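You operate a simulated robot arm through the tools that you are given. There is no shell and no other tool. Be economical: measure what you need, move in short steps, check, and stop when the job is done.

Carry out the task below with a simulated robot arm. There is one attempt and no reset: what you move stays moved.

## Task
Put one of the air valves from the sewing bench top on top of the cream paper roll there.

It is judged by the outcome, as a careful person would: the job done as asked, and still so three seconds after it is handed in. It fails if anything else is knocked over, pushed out of place, dropped, spilled or broken.

## Robot
A 7-joint arm with a two-finger parallel gripper, fixed in place. Base frame: the origin is at the foot of the arm, x ahead of it, y to its left, z up; the work surface is at about z = 0. Units: mm, degrees, N and s.
With the tool pointing down near the work surface it reaches from about 240 to 620 mm from the base axis. Its first joint turns from -66.0 to 66.0 degrees. Payload 2.6 kg.
Tool frame: the origin (TCP) lies between the finger pads and is the grasp point; the fingertips stand 30 mm ahead of it; z points along the fingers, y is the line along which they close. Largest opening 94 mm; finger width 28, thickness 10; the body of the gripper, 50 by 96 mm, starts 55 mm behind the TCP.
Orientation is that of the tool frame in the base frame, as a unit quaternion [w, x, y, z]. With the fingers straight down and closing along the base's y, the tool's x points along the base's -x, its y along +y and its z along -z.

## Interface
- The arm moves only by the tool move_arm. Its argument "moves" is one flat list of numbers, 4 for each row, row after row: the shift along the tool's x, y, z in units of 50 mm (1.0 is 50 mm), then the turn about the tool's z in units of 8 degrees (1.0 is 8 degrees). In form: [tx, ty, tz, twist, tx, ty, tz, twist, ...]. A call has 1 to 10 rows; each row shifts and turns the commanded pose from where the row before left it, along the tool's axes as they then stand. "claw" is the opening, from 0 (shut) to 1 (fully open), set as the call begins (left out, the last holds). A call with a number of a shift or a turn outside -1 to 1 is refused whole. Rows are played at 5 a second. More than 50 mm and 8.6 degrees between two rows, or a gripper value outside its range, and nothing of the call is played. A pose out of reach is approached as far as the arm can. The call stops where the force on the tool passes 40 N (or 10 N more than at its start, if that is more) or the arm is blocked; 0.2 s more then pass. Each finger travels about 72 mm/s and halts on what it meets, pressing with about 41 N; the grip force reading is that of the motor and also rises with nothing between the fingers. The clock runs only during rows and for 0.2 s after the last one: add rows that do not move to give the fingers time. It gives the time, the measured TCP pose, the force on the tool (base axes), the opening and the grip force at its end, in the units of the frame above (readings bear some noise), and new pictures: "show" is both (left out), scene, wrist or none.
- Cameras (640 x 400 px; columns grow to the right, rows downward): "scene" is fixed at [38, 433.3, 565.1]; the picture's right is [-0.76, -0.65, 0.00], its down [-0.36, 0.42, -0.83] and it looks along [0.54, -0.63, -0.56] (base axes); focal length 338 px, centre (320, 200). "wrist" rides on the gripper at [-37, 0, -58] in the tool frame; the picture's right is [0.00, -1.00, 0.00], its down [0.97, 0.00, -0.24] and it looks along [0.24, 0.00, 0.97] (tool axes); focal length 218 px, centre (320, 200).
- probe_pixels(camera, pixels): there is no depth. For up to 12 entries [column, row, z] of the newest picture of that camera ("zoom" is the newest enlarged one), the place [x, y] in the base frame at which the ray of that pixel passes the height z, good to about 3 mm. It takes no simulated time.
- inspect(camera, box): a new picture of the part [left, top, right, bottom] of that camera's present view, enlarged. It takes no simulated time.
- sign_off(): hands the job in; it is judged then, once.

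Work in short steps. Measure before you move; look again where a grasp or a placing could have gone wrong, and mend it. You have 60 turns and 120 pictures in all, those below and enlarged ones among them. Open the gripper and draw the arm clear of the work before you hand the job in, unless the task says otherwise; then end with one line.

The tools are called after "Request:" as name(argument=value, ...) on one line, values as JSON. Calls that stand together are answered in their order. move_arm: Moves the arm, as the interface text tells. Its arguments: {"type":"object","properties":{"moves":{"type":"array","items":{"type":"number"}},"claw":{"type":"number"},"show":{"type":"string","enum":["both","scene","wrist","none"]}},"required":["moves"]} The other tools are called the same way: probe_pixels (camera, pixels) gives the place at which the rays of pixels pass given heights; inspect (camera, box) takes an enlarged picture of a part of a camera's view; sign_off () hands the job in.

At the start:

```text
t: 0.0
ee_pos: [420.6, 77.0, 306.8]
tcp_rot: [-0.001, 0.0, 1.0, 0.0]
wrist_force: [0.4, 0.5, -0.2]
finger_gap: 94.0
finger_force: 0.1
```

scene: 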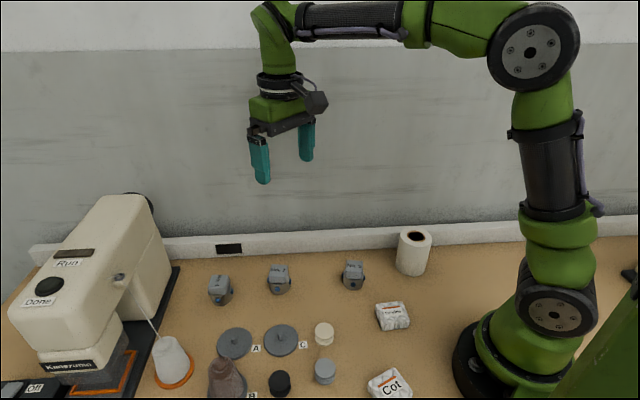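
wrist: 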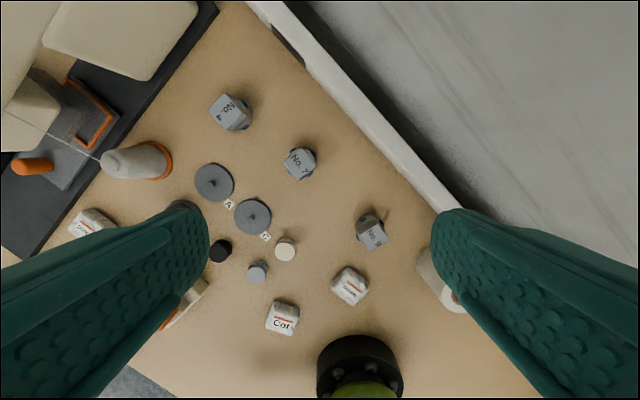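

The scene shows three grey block-shaped things (220,290), (279,278), (353,275) and a cream roll at (413,252). I'll enlarge both areas to identify them.

Request:
inspect(camera="scene", box=[190, 220, 450, 382])

Request:
inspect(camera="wrist", box=[180, 80, 480, 340])

Request:
probe_pixels(camera="scene", pixels=[[220, 300, 0], [279, 290, 0], [353, 286, 0], [410, 272, 0], [414, 238, 60], [414, 238, 80], [397, 270, 0], [425, 270, 0]])

```text
2.46 times, centred on (320, 301) of scene
```

zoom: 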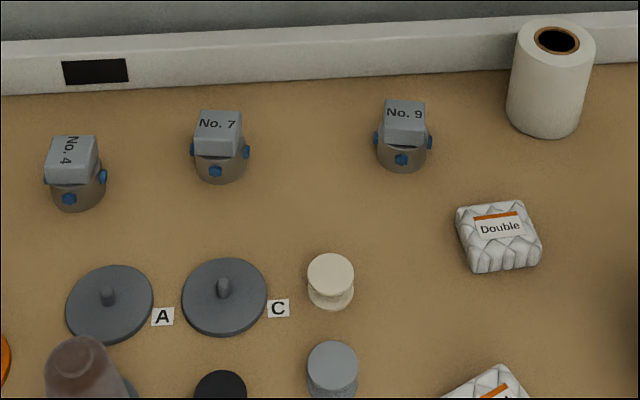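

```text
1.54 times, centred on (330, 210) of wrist
```

zoom: 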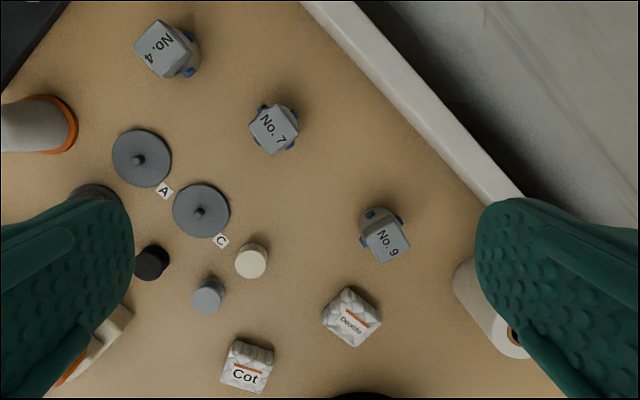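

```text
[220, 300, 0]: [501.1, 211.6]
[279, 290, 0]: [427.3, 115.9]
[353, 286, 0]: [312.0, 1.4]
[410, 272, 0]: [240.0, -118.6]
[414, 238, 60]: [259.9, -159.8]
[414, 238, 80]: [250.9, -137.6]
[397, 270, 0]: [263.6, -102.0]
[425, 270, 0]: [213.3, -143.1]
```

The valves are No. 4, 7 and 9; No. 9 (around [312,1]) is nearest the cream roll (around [245,-135]). I move above No. 9 to see its orientation.

Request:
move_arm(moves=[0.6, -0.5, 0.25, 0, 0.6, -0.5, 0.25, 0, 0.6, -0.54, 0.25, 0, 0.2, 0, 0.25, 0, 0, 0, 0, 0])

```text
t: 1.2
ee_pos: [319.2, -1.4, 256.4]
tcp_rot: [0.0, 0.0, 1.0, 0.0]
wrist_force: [-0.6, -1.1, 0.1]
finger_gap: 93.9
finger_force: 0.1
```

scene: 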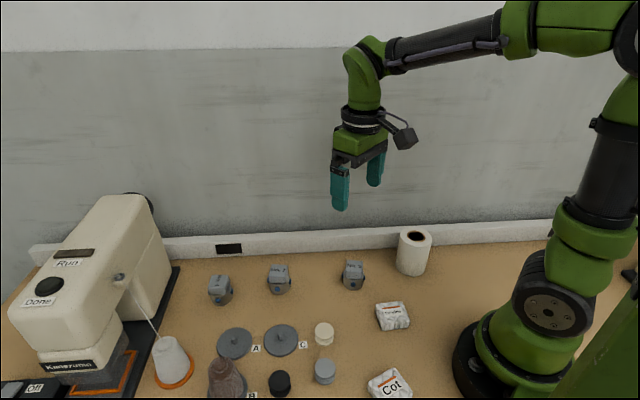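
wrist: 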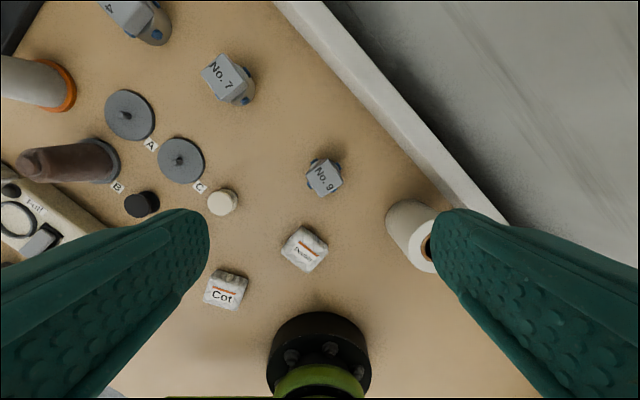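

No. 9 is at wrist (325,178), the roll's top near (428,250). I enlarge both and probe.

Request:
inspect(camera="wrist", box=[280, 140, 376, 200])

Request:
inspect(camera="scene", box=[330, 220, 442, 290])

Request:
probe_pixels(camera="wrist", pixels=[[325, 178, 45], [322, 165, 0], [388, 215, 0], [410, 203, 0], [428, 250, 70], [428, 250, 85]])

```text
6.67 times, centred on (328, 170) of wrist
```

zoom: 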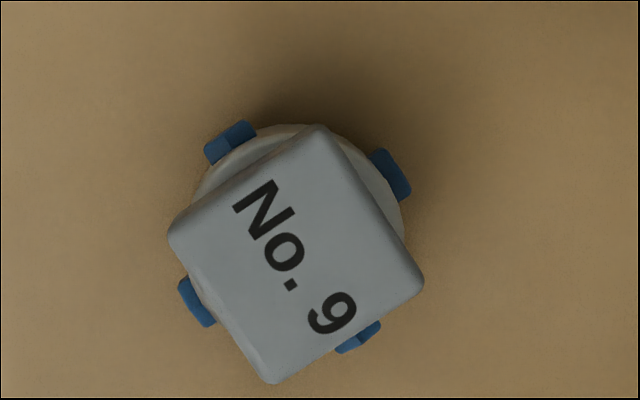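

```text
5.71 times, centred on (386, 255) of scene
```

zoom: 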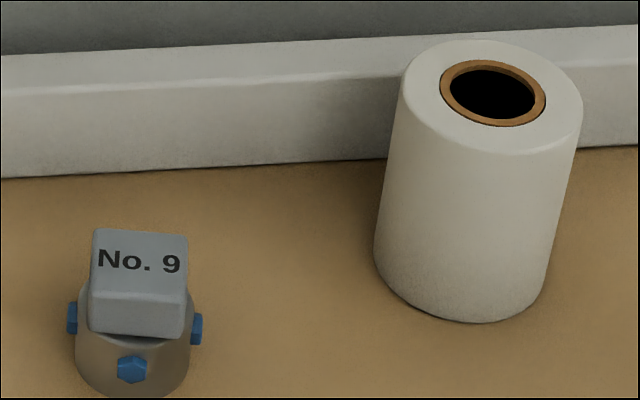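

```text
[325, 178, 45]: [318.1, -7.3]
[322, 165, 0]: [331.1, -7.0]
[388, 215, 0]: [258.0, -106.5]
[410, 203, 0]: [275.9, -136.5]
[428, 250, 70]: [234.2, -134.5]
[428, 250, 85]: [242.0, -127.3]
```

I triangulate the block's top corners using both cameras at several heights.

Request:
probe_pixels(camera="scene", pixels=[[347, 259.9, 40], [347, 259.9, 50], [347, 259.9, 60], [362.7, 261.2, 40], [362.7, 261.2, 50], [362.7, 261.2, 60], [416.3, 236.3, 80], [416.3, 236.3, 100]])

Request:
probe_pixels(camera="wrist", pixels=[[327.7, 159, 40], [327.7, 159, 50], [327.7, 159, 60], [343.3, 182.4, 40], [343.3, 182.4, 50], [343.3, 182.4, 60], [305.5, 175.2, 50], [321, 197, 50]])

```text
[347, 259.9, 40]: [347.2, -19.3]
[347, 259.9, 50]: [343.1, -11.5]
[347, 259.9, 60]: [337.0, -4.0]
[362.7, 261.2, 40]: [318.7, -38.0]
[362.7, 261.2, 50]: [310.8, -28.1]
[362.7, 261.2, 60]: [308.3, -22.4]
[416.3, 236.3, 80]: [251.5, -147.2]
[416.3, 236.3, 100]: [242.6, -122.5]
```

```text
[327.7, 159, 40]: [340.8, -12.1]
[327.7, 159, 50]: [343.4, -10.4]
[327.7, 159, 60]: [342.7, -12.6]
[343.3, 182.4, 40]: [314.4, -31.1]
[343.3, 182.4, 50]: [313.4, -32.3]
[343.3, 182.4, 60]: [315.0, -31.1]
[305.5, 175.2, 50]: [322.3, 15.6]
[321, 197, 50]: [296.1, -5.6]
```

The top of the block is at z≈49, centred at about (319,-8), with its sides turned about 36.5°. I turn the gripper to match and come down part of the way.

Request:
move_arm(moves=[0, -0.136, 0, 0, 0, 0, 0.52, -0.912, 0, 0, 0.52, -0.912, 0, 0, 0.52, -0.912, 0, 0, 0.52, -0.912, 0, 0, 0.52, -0.912, 0, 0, 0, 0])

```text
t: 2.8
ee_pos: [321.1, -6.3, 125.5]
tcp_rot: [0.0, -0.314, 0.95, 0.0]
wrist_force: [-0.4, 0.0, -0.1]
finger_gap: 93.8
finger_force: 0.0
```

scene: 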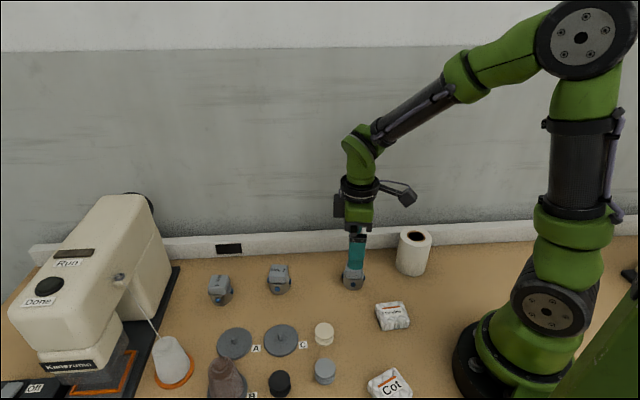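
wrist: 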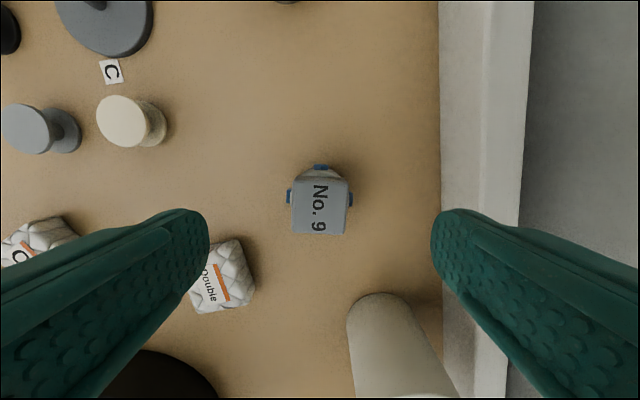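

The block looks square to the fingers, centred near wrist (320,207). I check its position and edges more closely.

Request:
inspect(camera="wrist", box=[272, 155, 368, 245])

Request:
probe_pixels(camera="wrist", pixels=[[293, 180, 49], [347, 180, 49], [291, 234, 49], [347, 234, 49], [440, 200, 0], [375, 293, 0], [348, 320, 0]])

```text
4.44 times, centred on (320, 200) of wrist
```

zoom: 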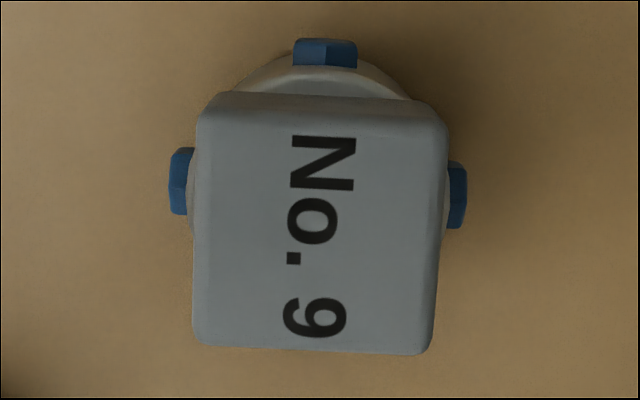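

```text
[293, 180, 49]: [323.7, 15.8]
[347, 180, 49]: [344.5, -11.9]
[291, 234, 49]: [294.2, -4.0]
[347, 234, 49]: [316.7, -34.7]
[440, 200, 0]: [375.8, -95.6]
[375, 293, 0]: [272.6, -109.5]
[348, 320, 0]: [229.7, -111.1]
```

The block is centred within about 2 mm and turned some 2.4° more. I narrow the opening to about 61 mm to stay away from the "Double" pack, correct, and go down to TCP z≈65 with the tips at about 35, above the ports.

Request:
move_arm(claw=0.65, moves=[0.036, -0.02, 0, 0.3, 0, 0, 0, 0, 0, 0, 0.4, 0, 0, 0, 0.4, 0, 0, 0, 0.4, 0, 0, 0, 0, 0])

```text
t: 4.2
ee_pos: [319.3, -8.0, 67.0]
tcp_rot: [0.0, -0.294, 0.956, 0.001]
wrist_force: [0.7, 0.6, 0.1]
finger_gap: 61.1
finger_force: 0.1
```

scene: 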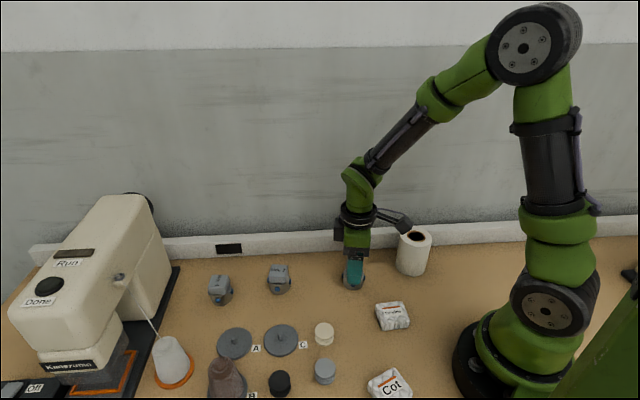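
wrist: 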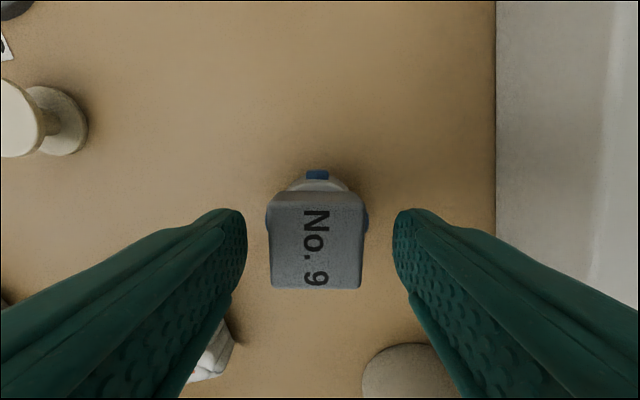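

The block is midway between the fingers and the tips are at z≈37. I close slowly on it.

Request:
move_arm(claw=0, moves=[0, 0, 0, 0, 0, 0, 0, 0, 0, 0, 0, 0, 0, 0, 0, 0], show="wrist")

```text
t: 5.2
ee_pos: [319.3, -8.6, 66.4]
tcp_rot: [0.0, -0.293, 0.956, 0.0]
wrist_force: [-0.2, 0.2, -0.5]
finger_gap: 35.0
finger_force: 40.3
```

wrist: 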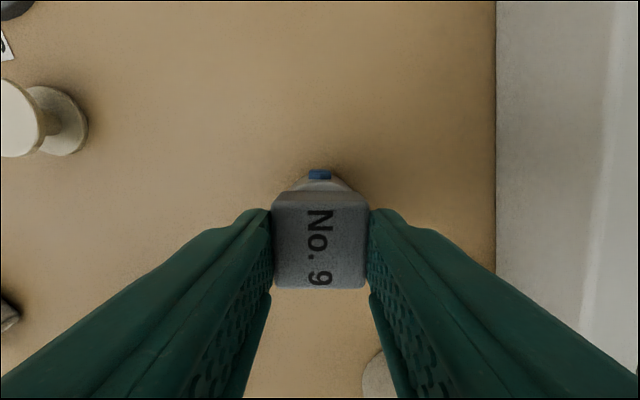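

The grip holds at 35 mm opening. I lift straight up to TCP z≈220 and look at the roll.

Request:
move_arm(moves=[0, 0, -0.3, 0, 0, 0, -0.6, 0, 0, 0, -0.7, 0, 0, 0, -0.75, 0, 0, 0, -0.75, 0, 0, 0, 0, 0])

```text
t: 6.6
ee_pos: [320.3, -8.2, 221.0]
tcp_rot: [0.0, -0.293, 0.956, 0.001]
wrist_force: [0.7, 0.1, -1.4]
finger_gap: 35.4
finger_force: 41.0
```

scene: 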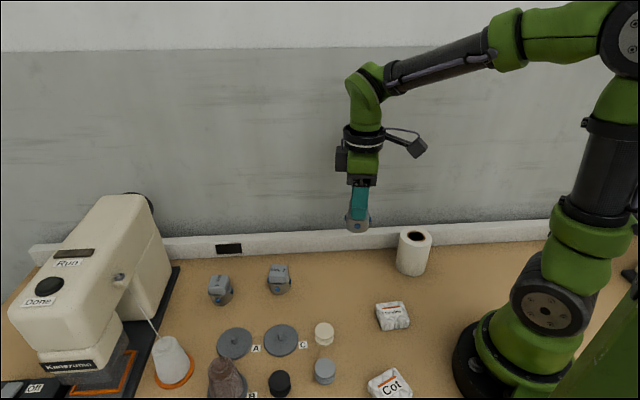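
wrist: 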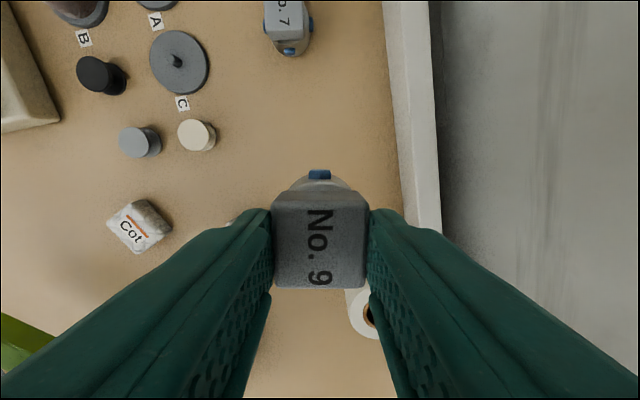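

The valve is firmly held, its bottom at z≈154. I move 65 mm along the tool's x so the roll comes into the wrist view, and probe the roll's outline in the scene picture.

Request:
move_arm(moves=[0.43, 0, -0.2, 0, 0.43, 0, -0.2, 0, 0.43, 0, 0, 0, 0, 0, 0, 0])

Request:
probe_pixels(camera="scene", pixels=[[413.7, 276.4, 0], [416.3, 236.3, 90], [416.3, 236.3, 95], [400.6, 235, 90], [432, 238.5, 90], [419.3, 246.6, 90], [414, 227, 90]])

```text
t: 7.6
ee_pos: [265.8, -44.3, 243.3]
tcp_rot: [0.0, -0.293, 0.956, -0.001]
wrist_force: [-0.5, -0.1, -1.6]
finger_gap: 35.3
finger_force: 40.6
```

scene: 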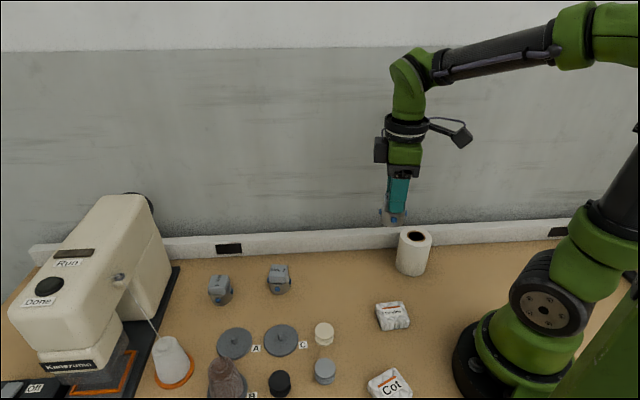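
wrist: 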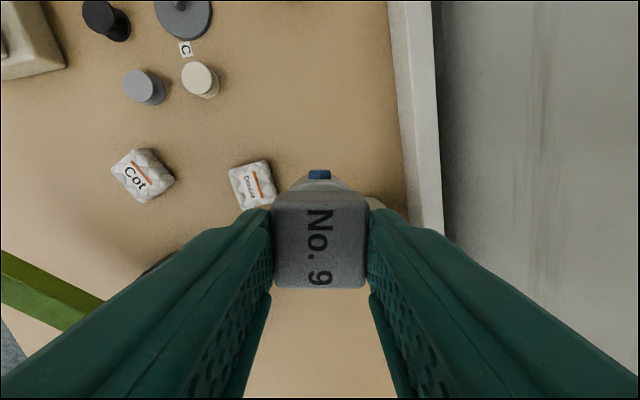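

```text
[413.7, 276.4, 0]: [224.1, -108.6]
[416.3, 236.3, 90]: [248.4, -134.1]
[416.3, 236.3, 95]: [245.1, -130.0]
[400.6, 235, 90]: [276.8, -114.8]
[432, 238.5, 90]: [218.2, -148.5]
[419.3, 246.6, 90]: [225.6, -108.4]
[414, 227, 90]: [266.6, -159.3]
```

The scene puts the roll's centre at about (247,-134), radius 34, top z≈90; the wall is about 85 mm behind it, enough room for the hand. I move above it at the present height.

Request:
move_arm(moves=[0.33, -0.32, 0, 0, 0.33, -0.32, 0, 0, 0.33, -0.32, 0, 0, 0.33, -0.32, 0, 0, 0, 0, 0, 0])

```text
t: 8.8
ee_pos: [248.6, -134.9, 242.5]
tcp_rot: [0.001, -0.293, 0.956, 0.0]
wrist_force: [0.0, 0.7, -0.6]
finger_gap: 35.2
finger_force: 41.3
```

scene: 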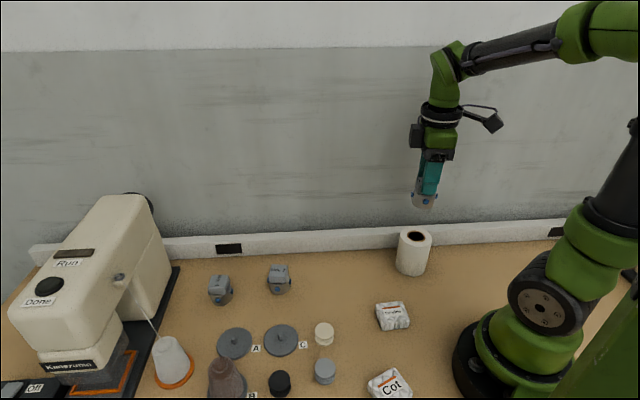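
wrist: 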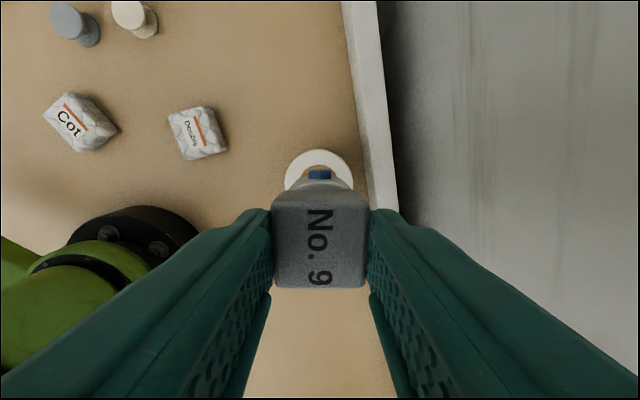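

The roll is laterally centred in the wrist view (columns 285–353). I check its far edge and descend to just above contact.

Request:
probe_pixels(camera="wrist", pixels=[[319, 149.5, 90], [285, 182, 90], [353, 182, 90]])

Request:
move_arm(moves=[0, 0, 0.5, 0, 0, 0, 0.5, 0, 0, 0, 0.4, 0, 0, 0, 0, 0])

```text
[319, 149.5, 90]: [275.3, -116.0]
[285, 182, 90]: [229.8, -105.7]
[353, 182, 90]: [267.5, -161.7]
```

```text
t: 9.8
ee_pos: [247.2, -135.2, 171.8]
tcp_rot: [0.0, -0.293, 0.956, 0.0]
wrist_force: [1.1, -0.3, -1.3]
finger_gap: 35.0
finger_force: 42.2
```

scene: 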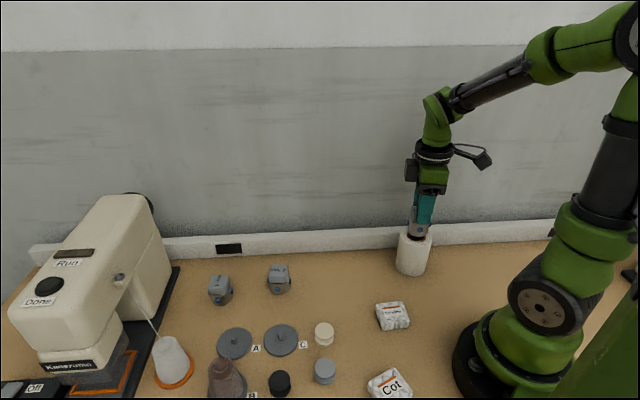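
wrist: 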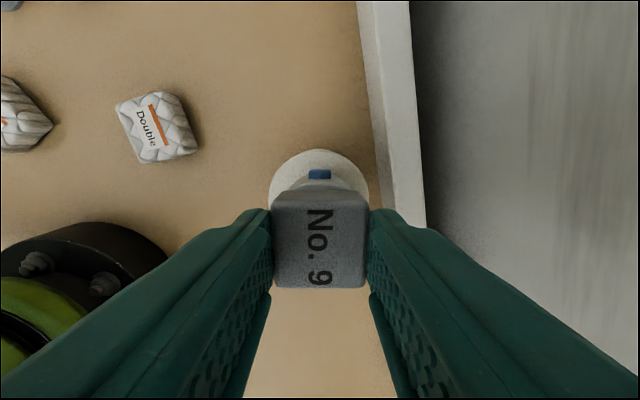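

The valve is centred over the roll, bottom at z≈105. I look closer to gauge the gap.

Request:
inspect(camera="scene", box=[370, 205, 466, 285])

```text
5.00 times, centred on (418, 245) of scene
```

zoom: 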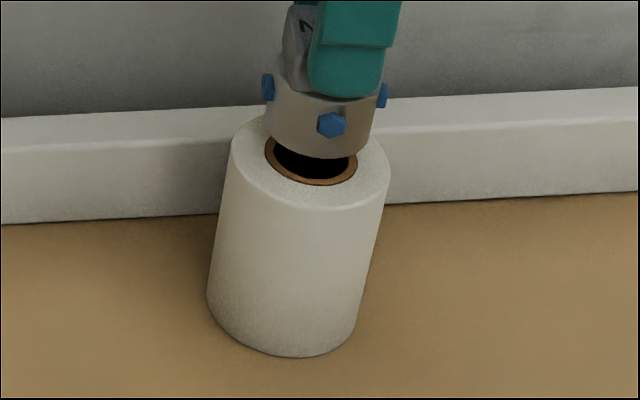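

The gap is about 14 mm. I descend 11 mm, slowly, and check the force.

Request:
move_arm(moves=[0, 0, 0.08, 0, 0, 0, 0.08, 0, 0, 0, 0.06, 0, 0, 0, 0, 0], show="none")

Request:
inspect(camera="scene", box=[370, 205, 466, 285])

```text
t: 10.8
ee_pos: [246.1, -134.4, 162.0]
tcp_rot: [0.0, -0.293, 0.956, 0.001]
wrist_force: [-0.1, -0.2, -0.7]
finger_gap: 35.3
finger_force: 40.9
```

```text
5.00 times, centred on (418, 245) of scene
```

zoom: 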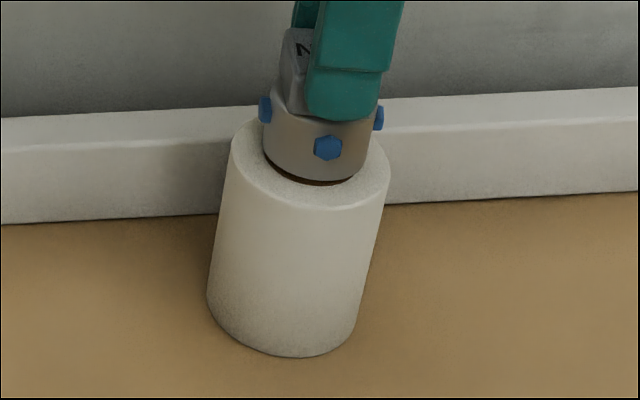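

About 3 mm remain. I go down in 1 mm rows and watch the force.

Request:
move_arm(moves=[0, 0, 0.02, 0, 0, 0, 0.02, 0, 0, 0, 0.01, 0, 0, 0, 0, 0], show="none")

```text
t: 11.8
ee_pos: [246.9, -134.4, 158.9]
tcp_rot: [0.0, -0.294, 0.956, 0.001]
wrist_force: [-0.4, 0.2, -1.2]
finger_gap: 35.3
finger_force: 41.0
```

No contact yet; I continue in half-millimetre steps.

Request:
move_arm(moves=[0, 0, 0.01, 0, 0, 0, 0.01, 0, 0, 0, 0, 0], show="none")

Request:
inspect(camera="scene", box=[386, 215, 450, 255])

```text
t: 12.6
ee_pos: [247.0, -133.5, 159.4]
tcp_rot: [0.0, -0.294, 0.956, 0.0]
wrist_force: [-0.4, -0.1, -1.6]
finger_gap: 35.3
finger_force: 41.5
```

```text
10.00 times, centred on (418, 235) of scene
```

zoom: 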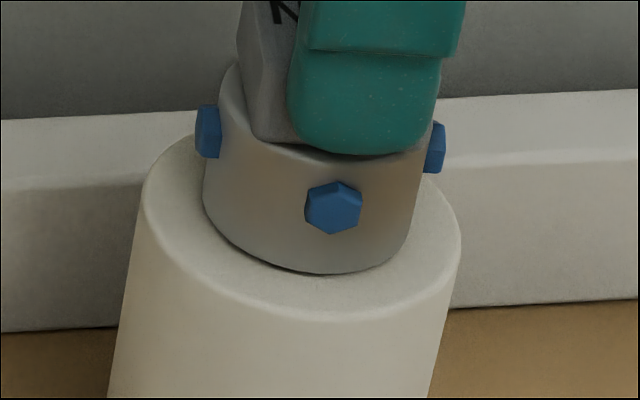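

It's nearly touching. Half-millimetre steps further until the force rises.

Request:
move_arm(moves=[0, 0, 0.01, 0, 0, 0, 0.01, 0, 0, 0, 0, 0], show="none")

```text
t: 13.4
ee_pos: [246.8, -135.7, 157.5]
tcp_rot: [0.0, -0.293, 0.956, -0.001]
wrist_force: [-0.2, 0.8, -2.0]
finger_gap: 35.4
finger_force: 41.5
```

Request:
move_arm(moves=[0, 0, 0.01, 0, 0, 0, 0.01, 0, 0, 0, 0, 0], show="none")

```text
t: 14.2
ee_pos: [246.1, -134.5, 155.7]
tcp_rot: [0.002, -0.293, 0.956, -0.001]
wrist_force: [-5.8, 1.7, 17.3]
finger_gap: 35.0
finger_force: 41.2
```

Contact: 17 N upward. I ease up 0.5 mm, then open the fingers moderately in place.

Request:
move_arm(moves=[0, 0, -0.01, 0, 0, 0, 0, 0], show="none")

Request:
move_arm(claw=0.62, moves=[0, 0, 0, 0, 0, 0, 0, 0, 0, 0, 0, 0])

Request:
inspect(camera="scene", box=[370, 205, 466, 285])

```text
t: 14.8
ee_pos: [246.2, -135.3, 157.5]
tcp_rot: [0.0, -0.293, 0.956, 0.0]
wrist_force: [1.1, 1.8, 8.6]
finger_gap: 35.3
finger_force: 41.1
```

```text
t: 15.6
ee_pos: [245.8, -135.9, 157.6]
tcp_rot: [0.0, -0.293, 0.956, 0.0]
wrist_force: [-0.1, 0.1, 0.2]
finger_gap: 58.3
finger_force: 0.0
```

scene: 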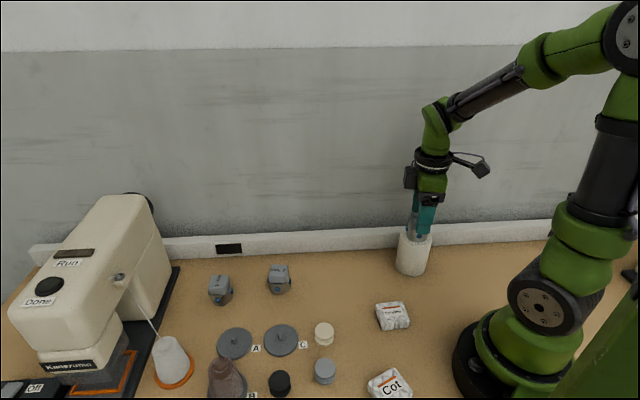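
wrist: 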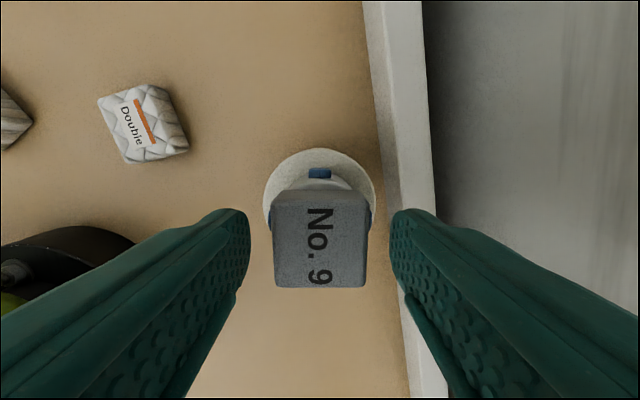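

```text
5.00 times, centred on (418, 245) of scene
```

zoom: 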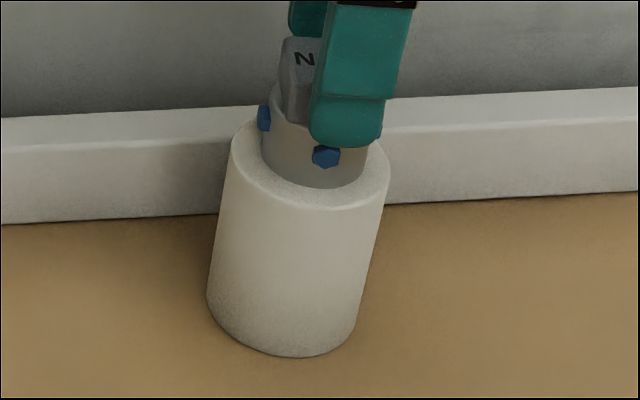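

The valve stands upright and free on the roll. I raise the arm straight up and then draw it away from the wall.

Request:
move_arm(moves=[0, 0, -0.3, 0, 0, 0, -0.6, 0, 0, 0, -0.8, 0, 0, 0, -0.8, 0, -0.7, 0.7, 0, 0, -0.7, 0.7, 0, 0, -0.7, 0.5, 0, 0, 0, 0, 0, 0])

Request:
inspect(camera="scene", box=[370, 205, 466, 285])

```text
t: 17.4
ee_pos: [279.1, 2.8, 279.8]
tcp_rot: [0.0, -0.293, 0.956, 0.001]
wrist_force: [-0.6, -0.1, 0.3]
finger_gap: 58.4
finger_force: 0.0
```

scene: 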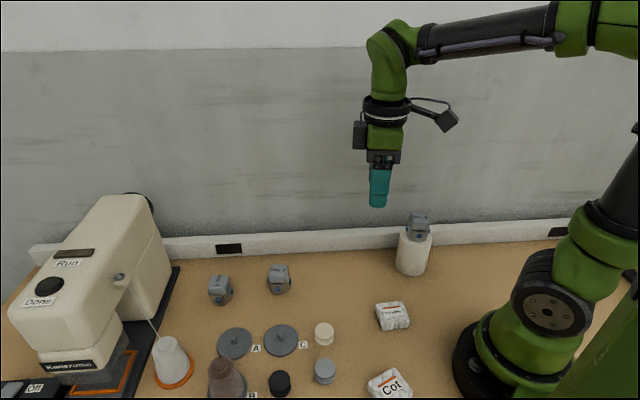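
wrist: 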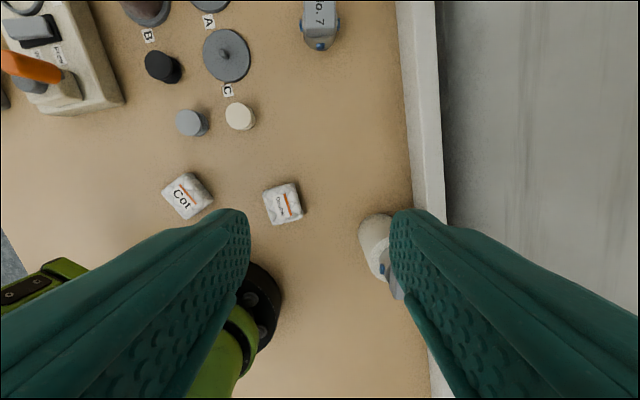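

```text
5.00 times, centred on (418, 245) of scene
```

zoom: 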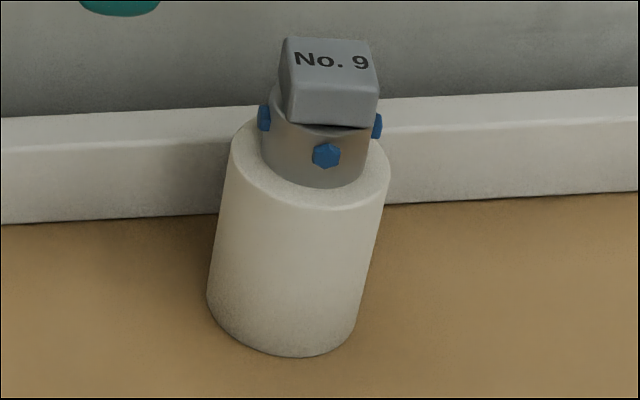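

The valve stands centred and upright on the cream roll, everything else is where it was, and the arm is clear with the gripper open, so I hand the job in.

Request:
sign_off()

```text
The job is handed in.
```

Air valve No. 9 is standing upright on top of the cream paper roll, nothing else was moved, and the job is handed in.
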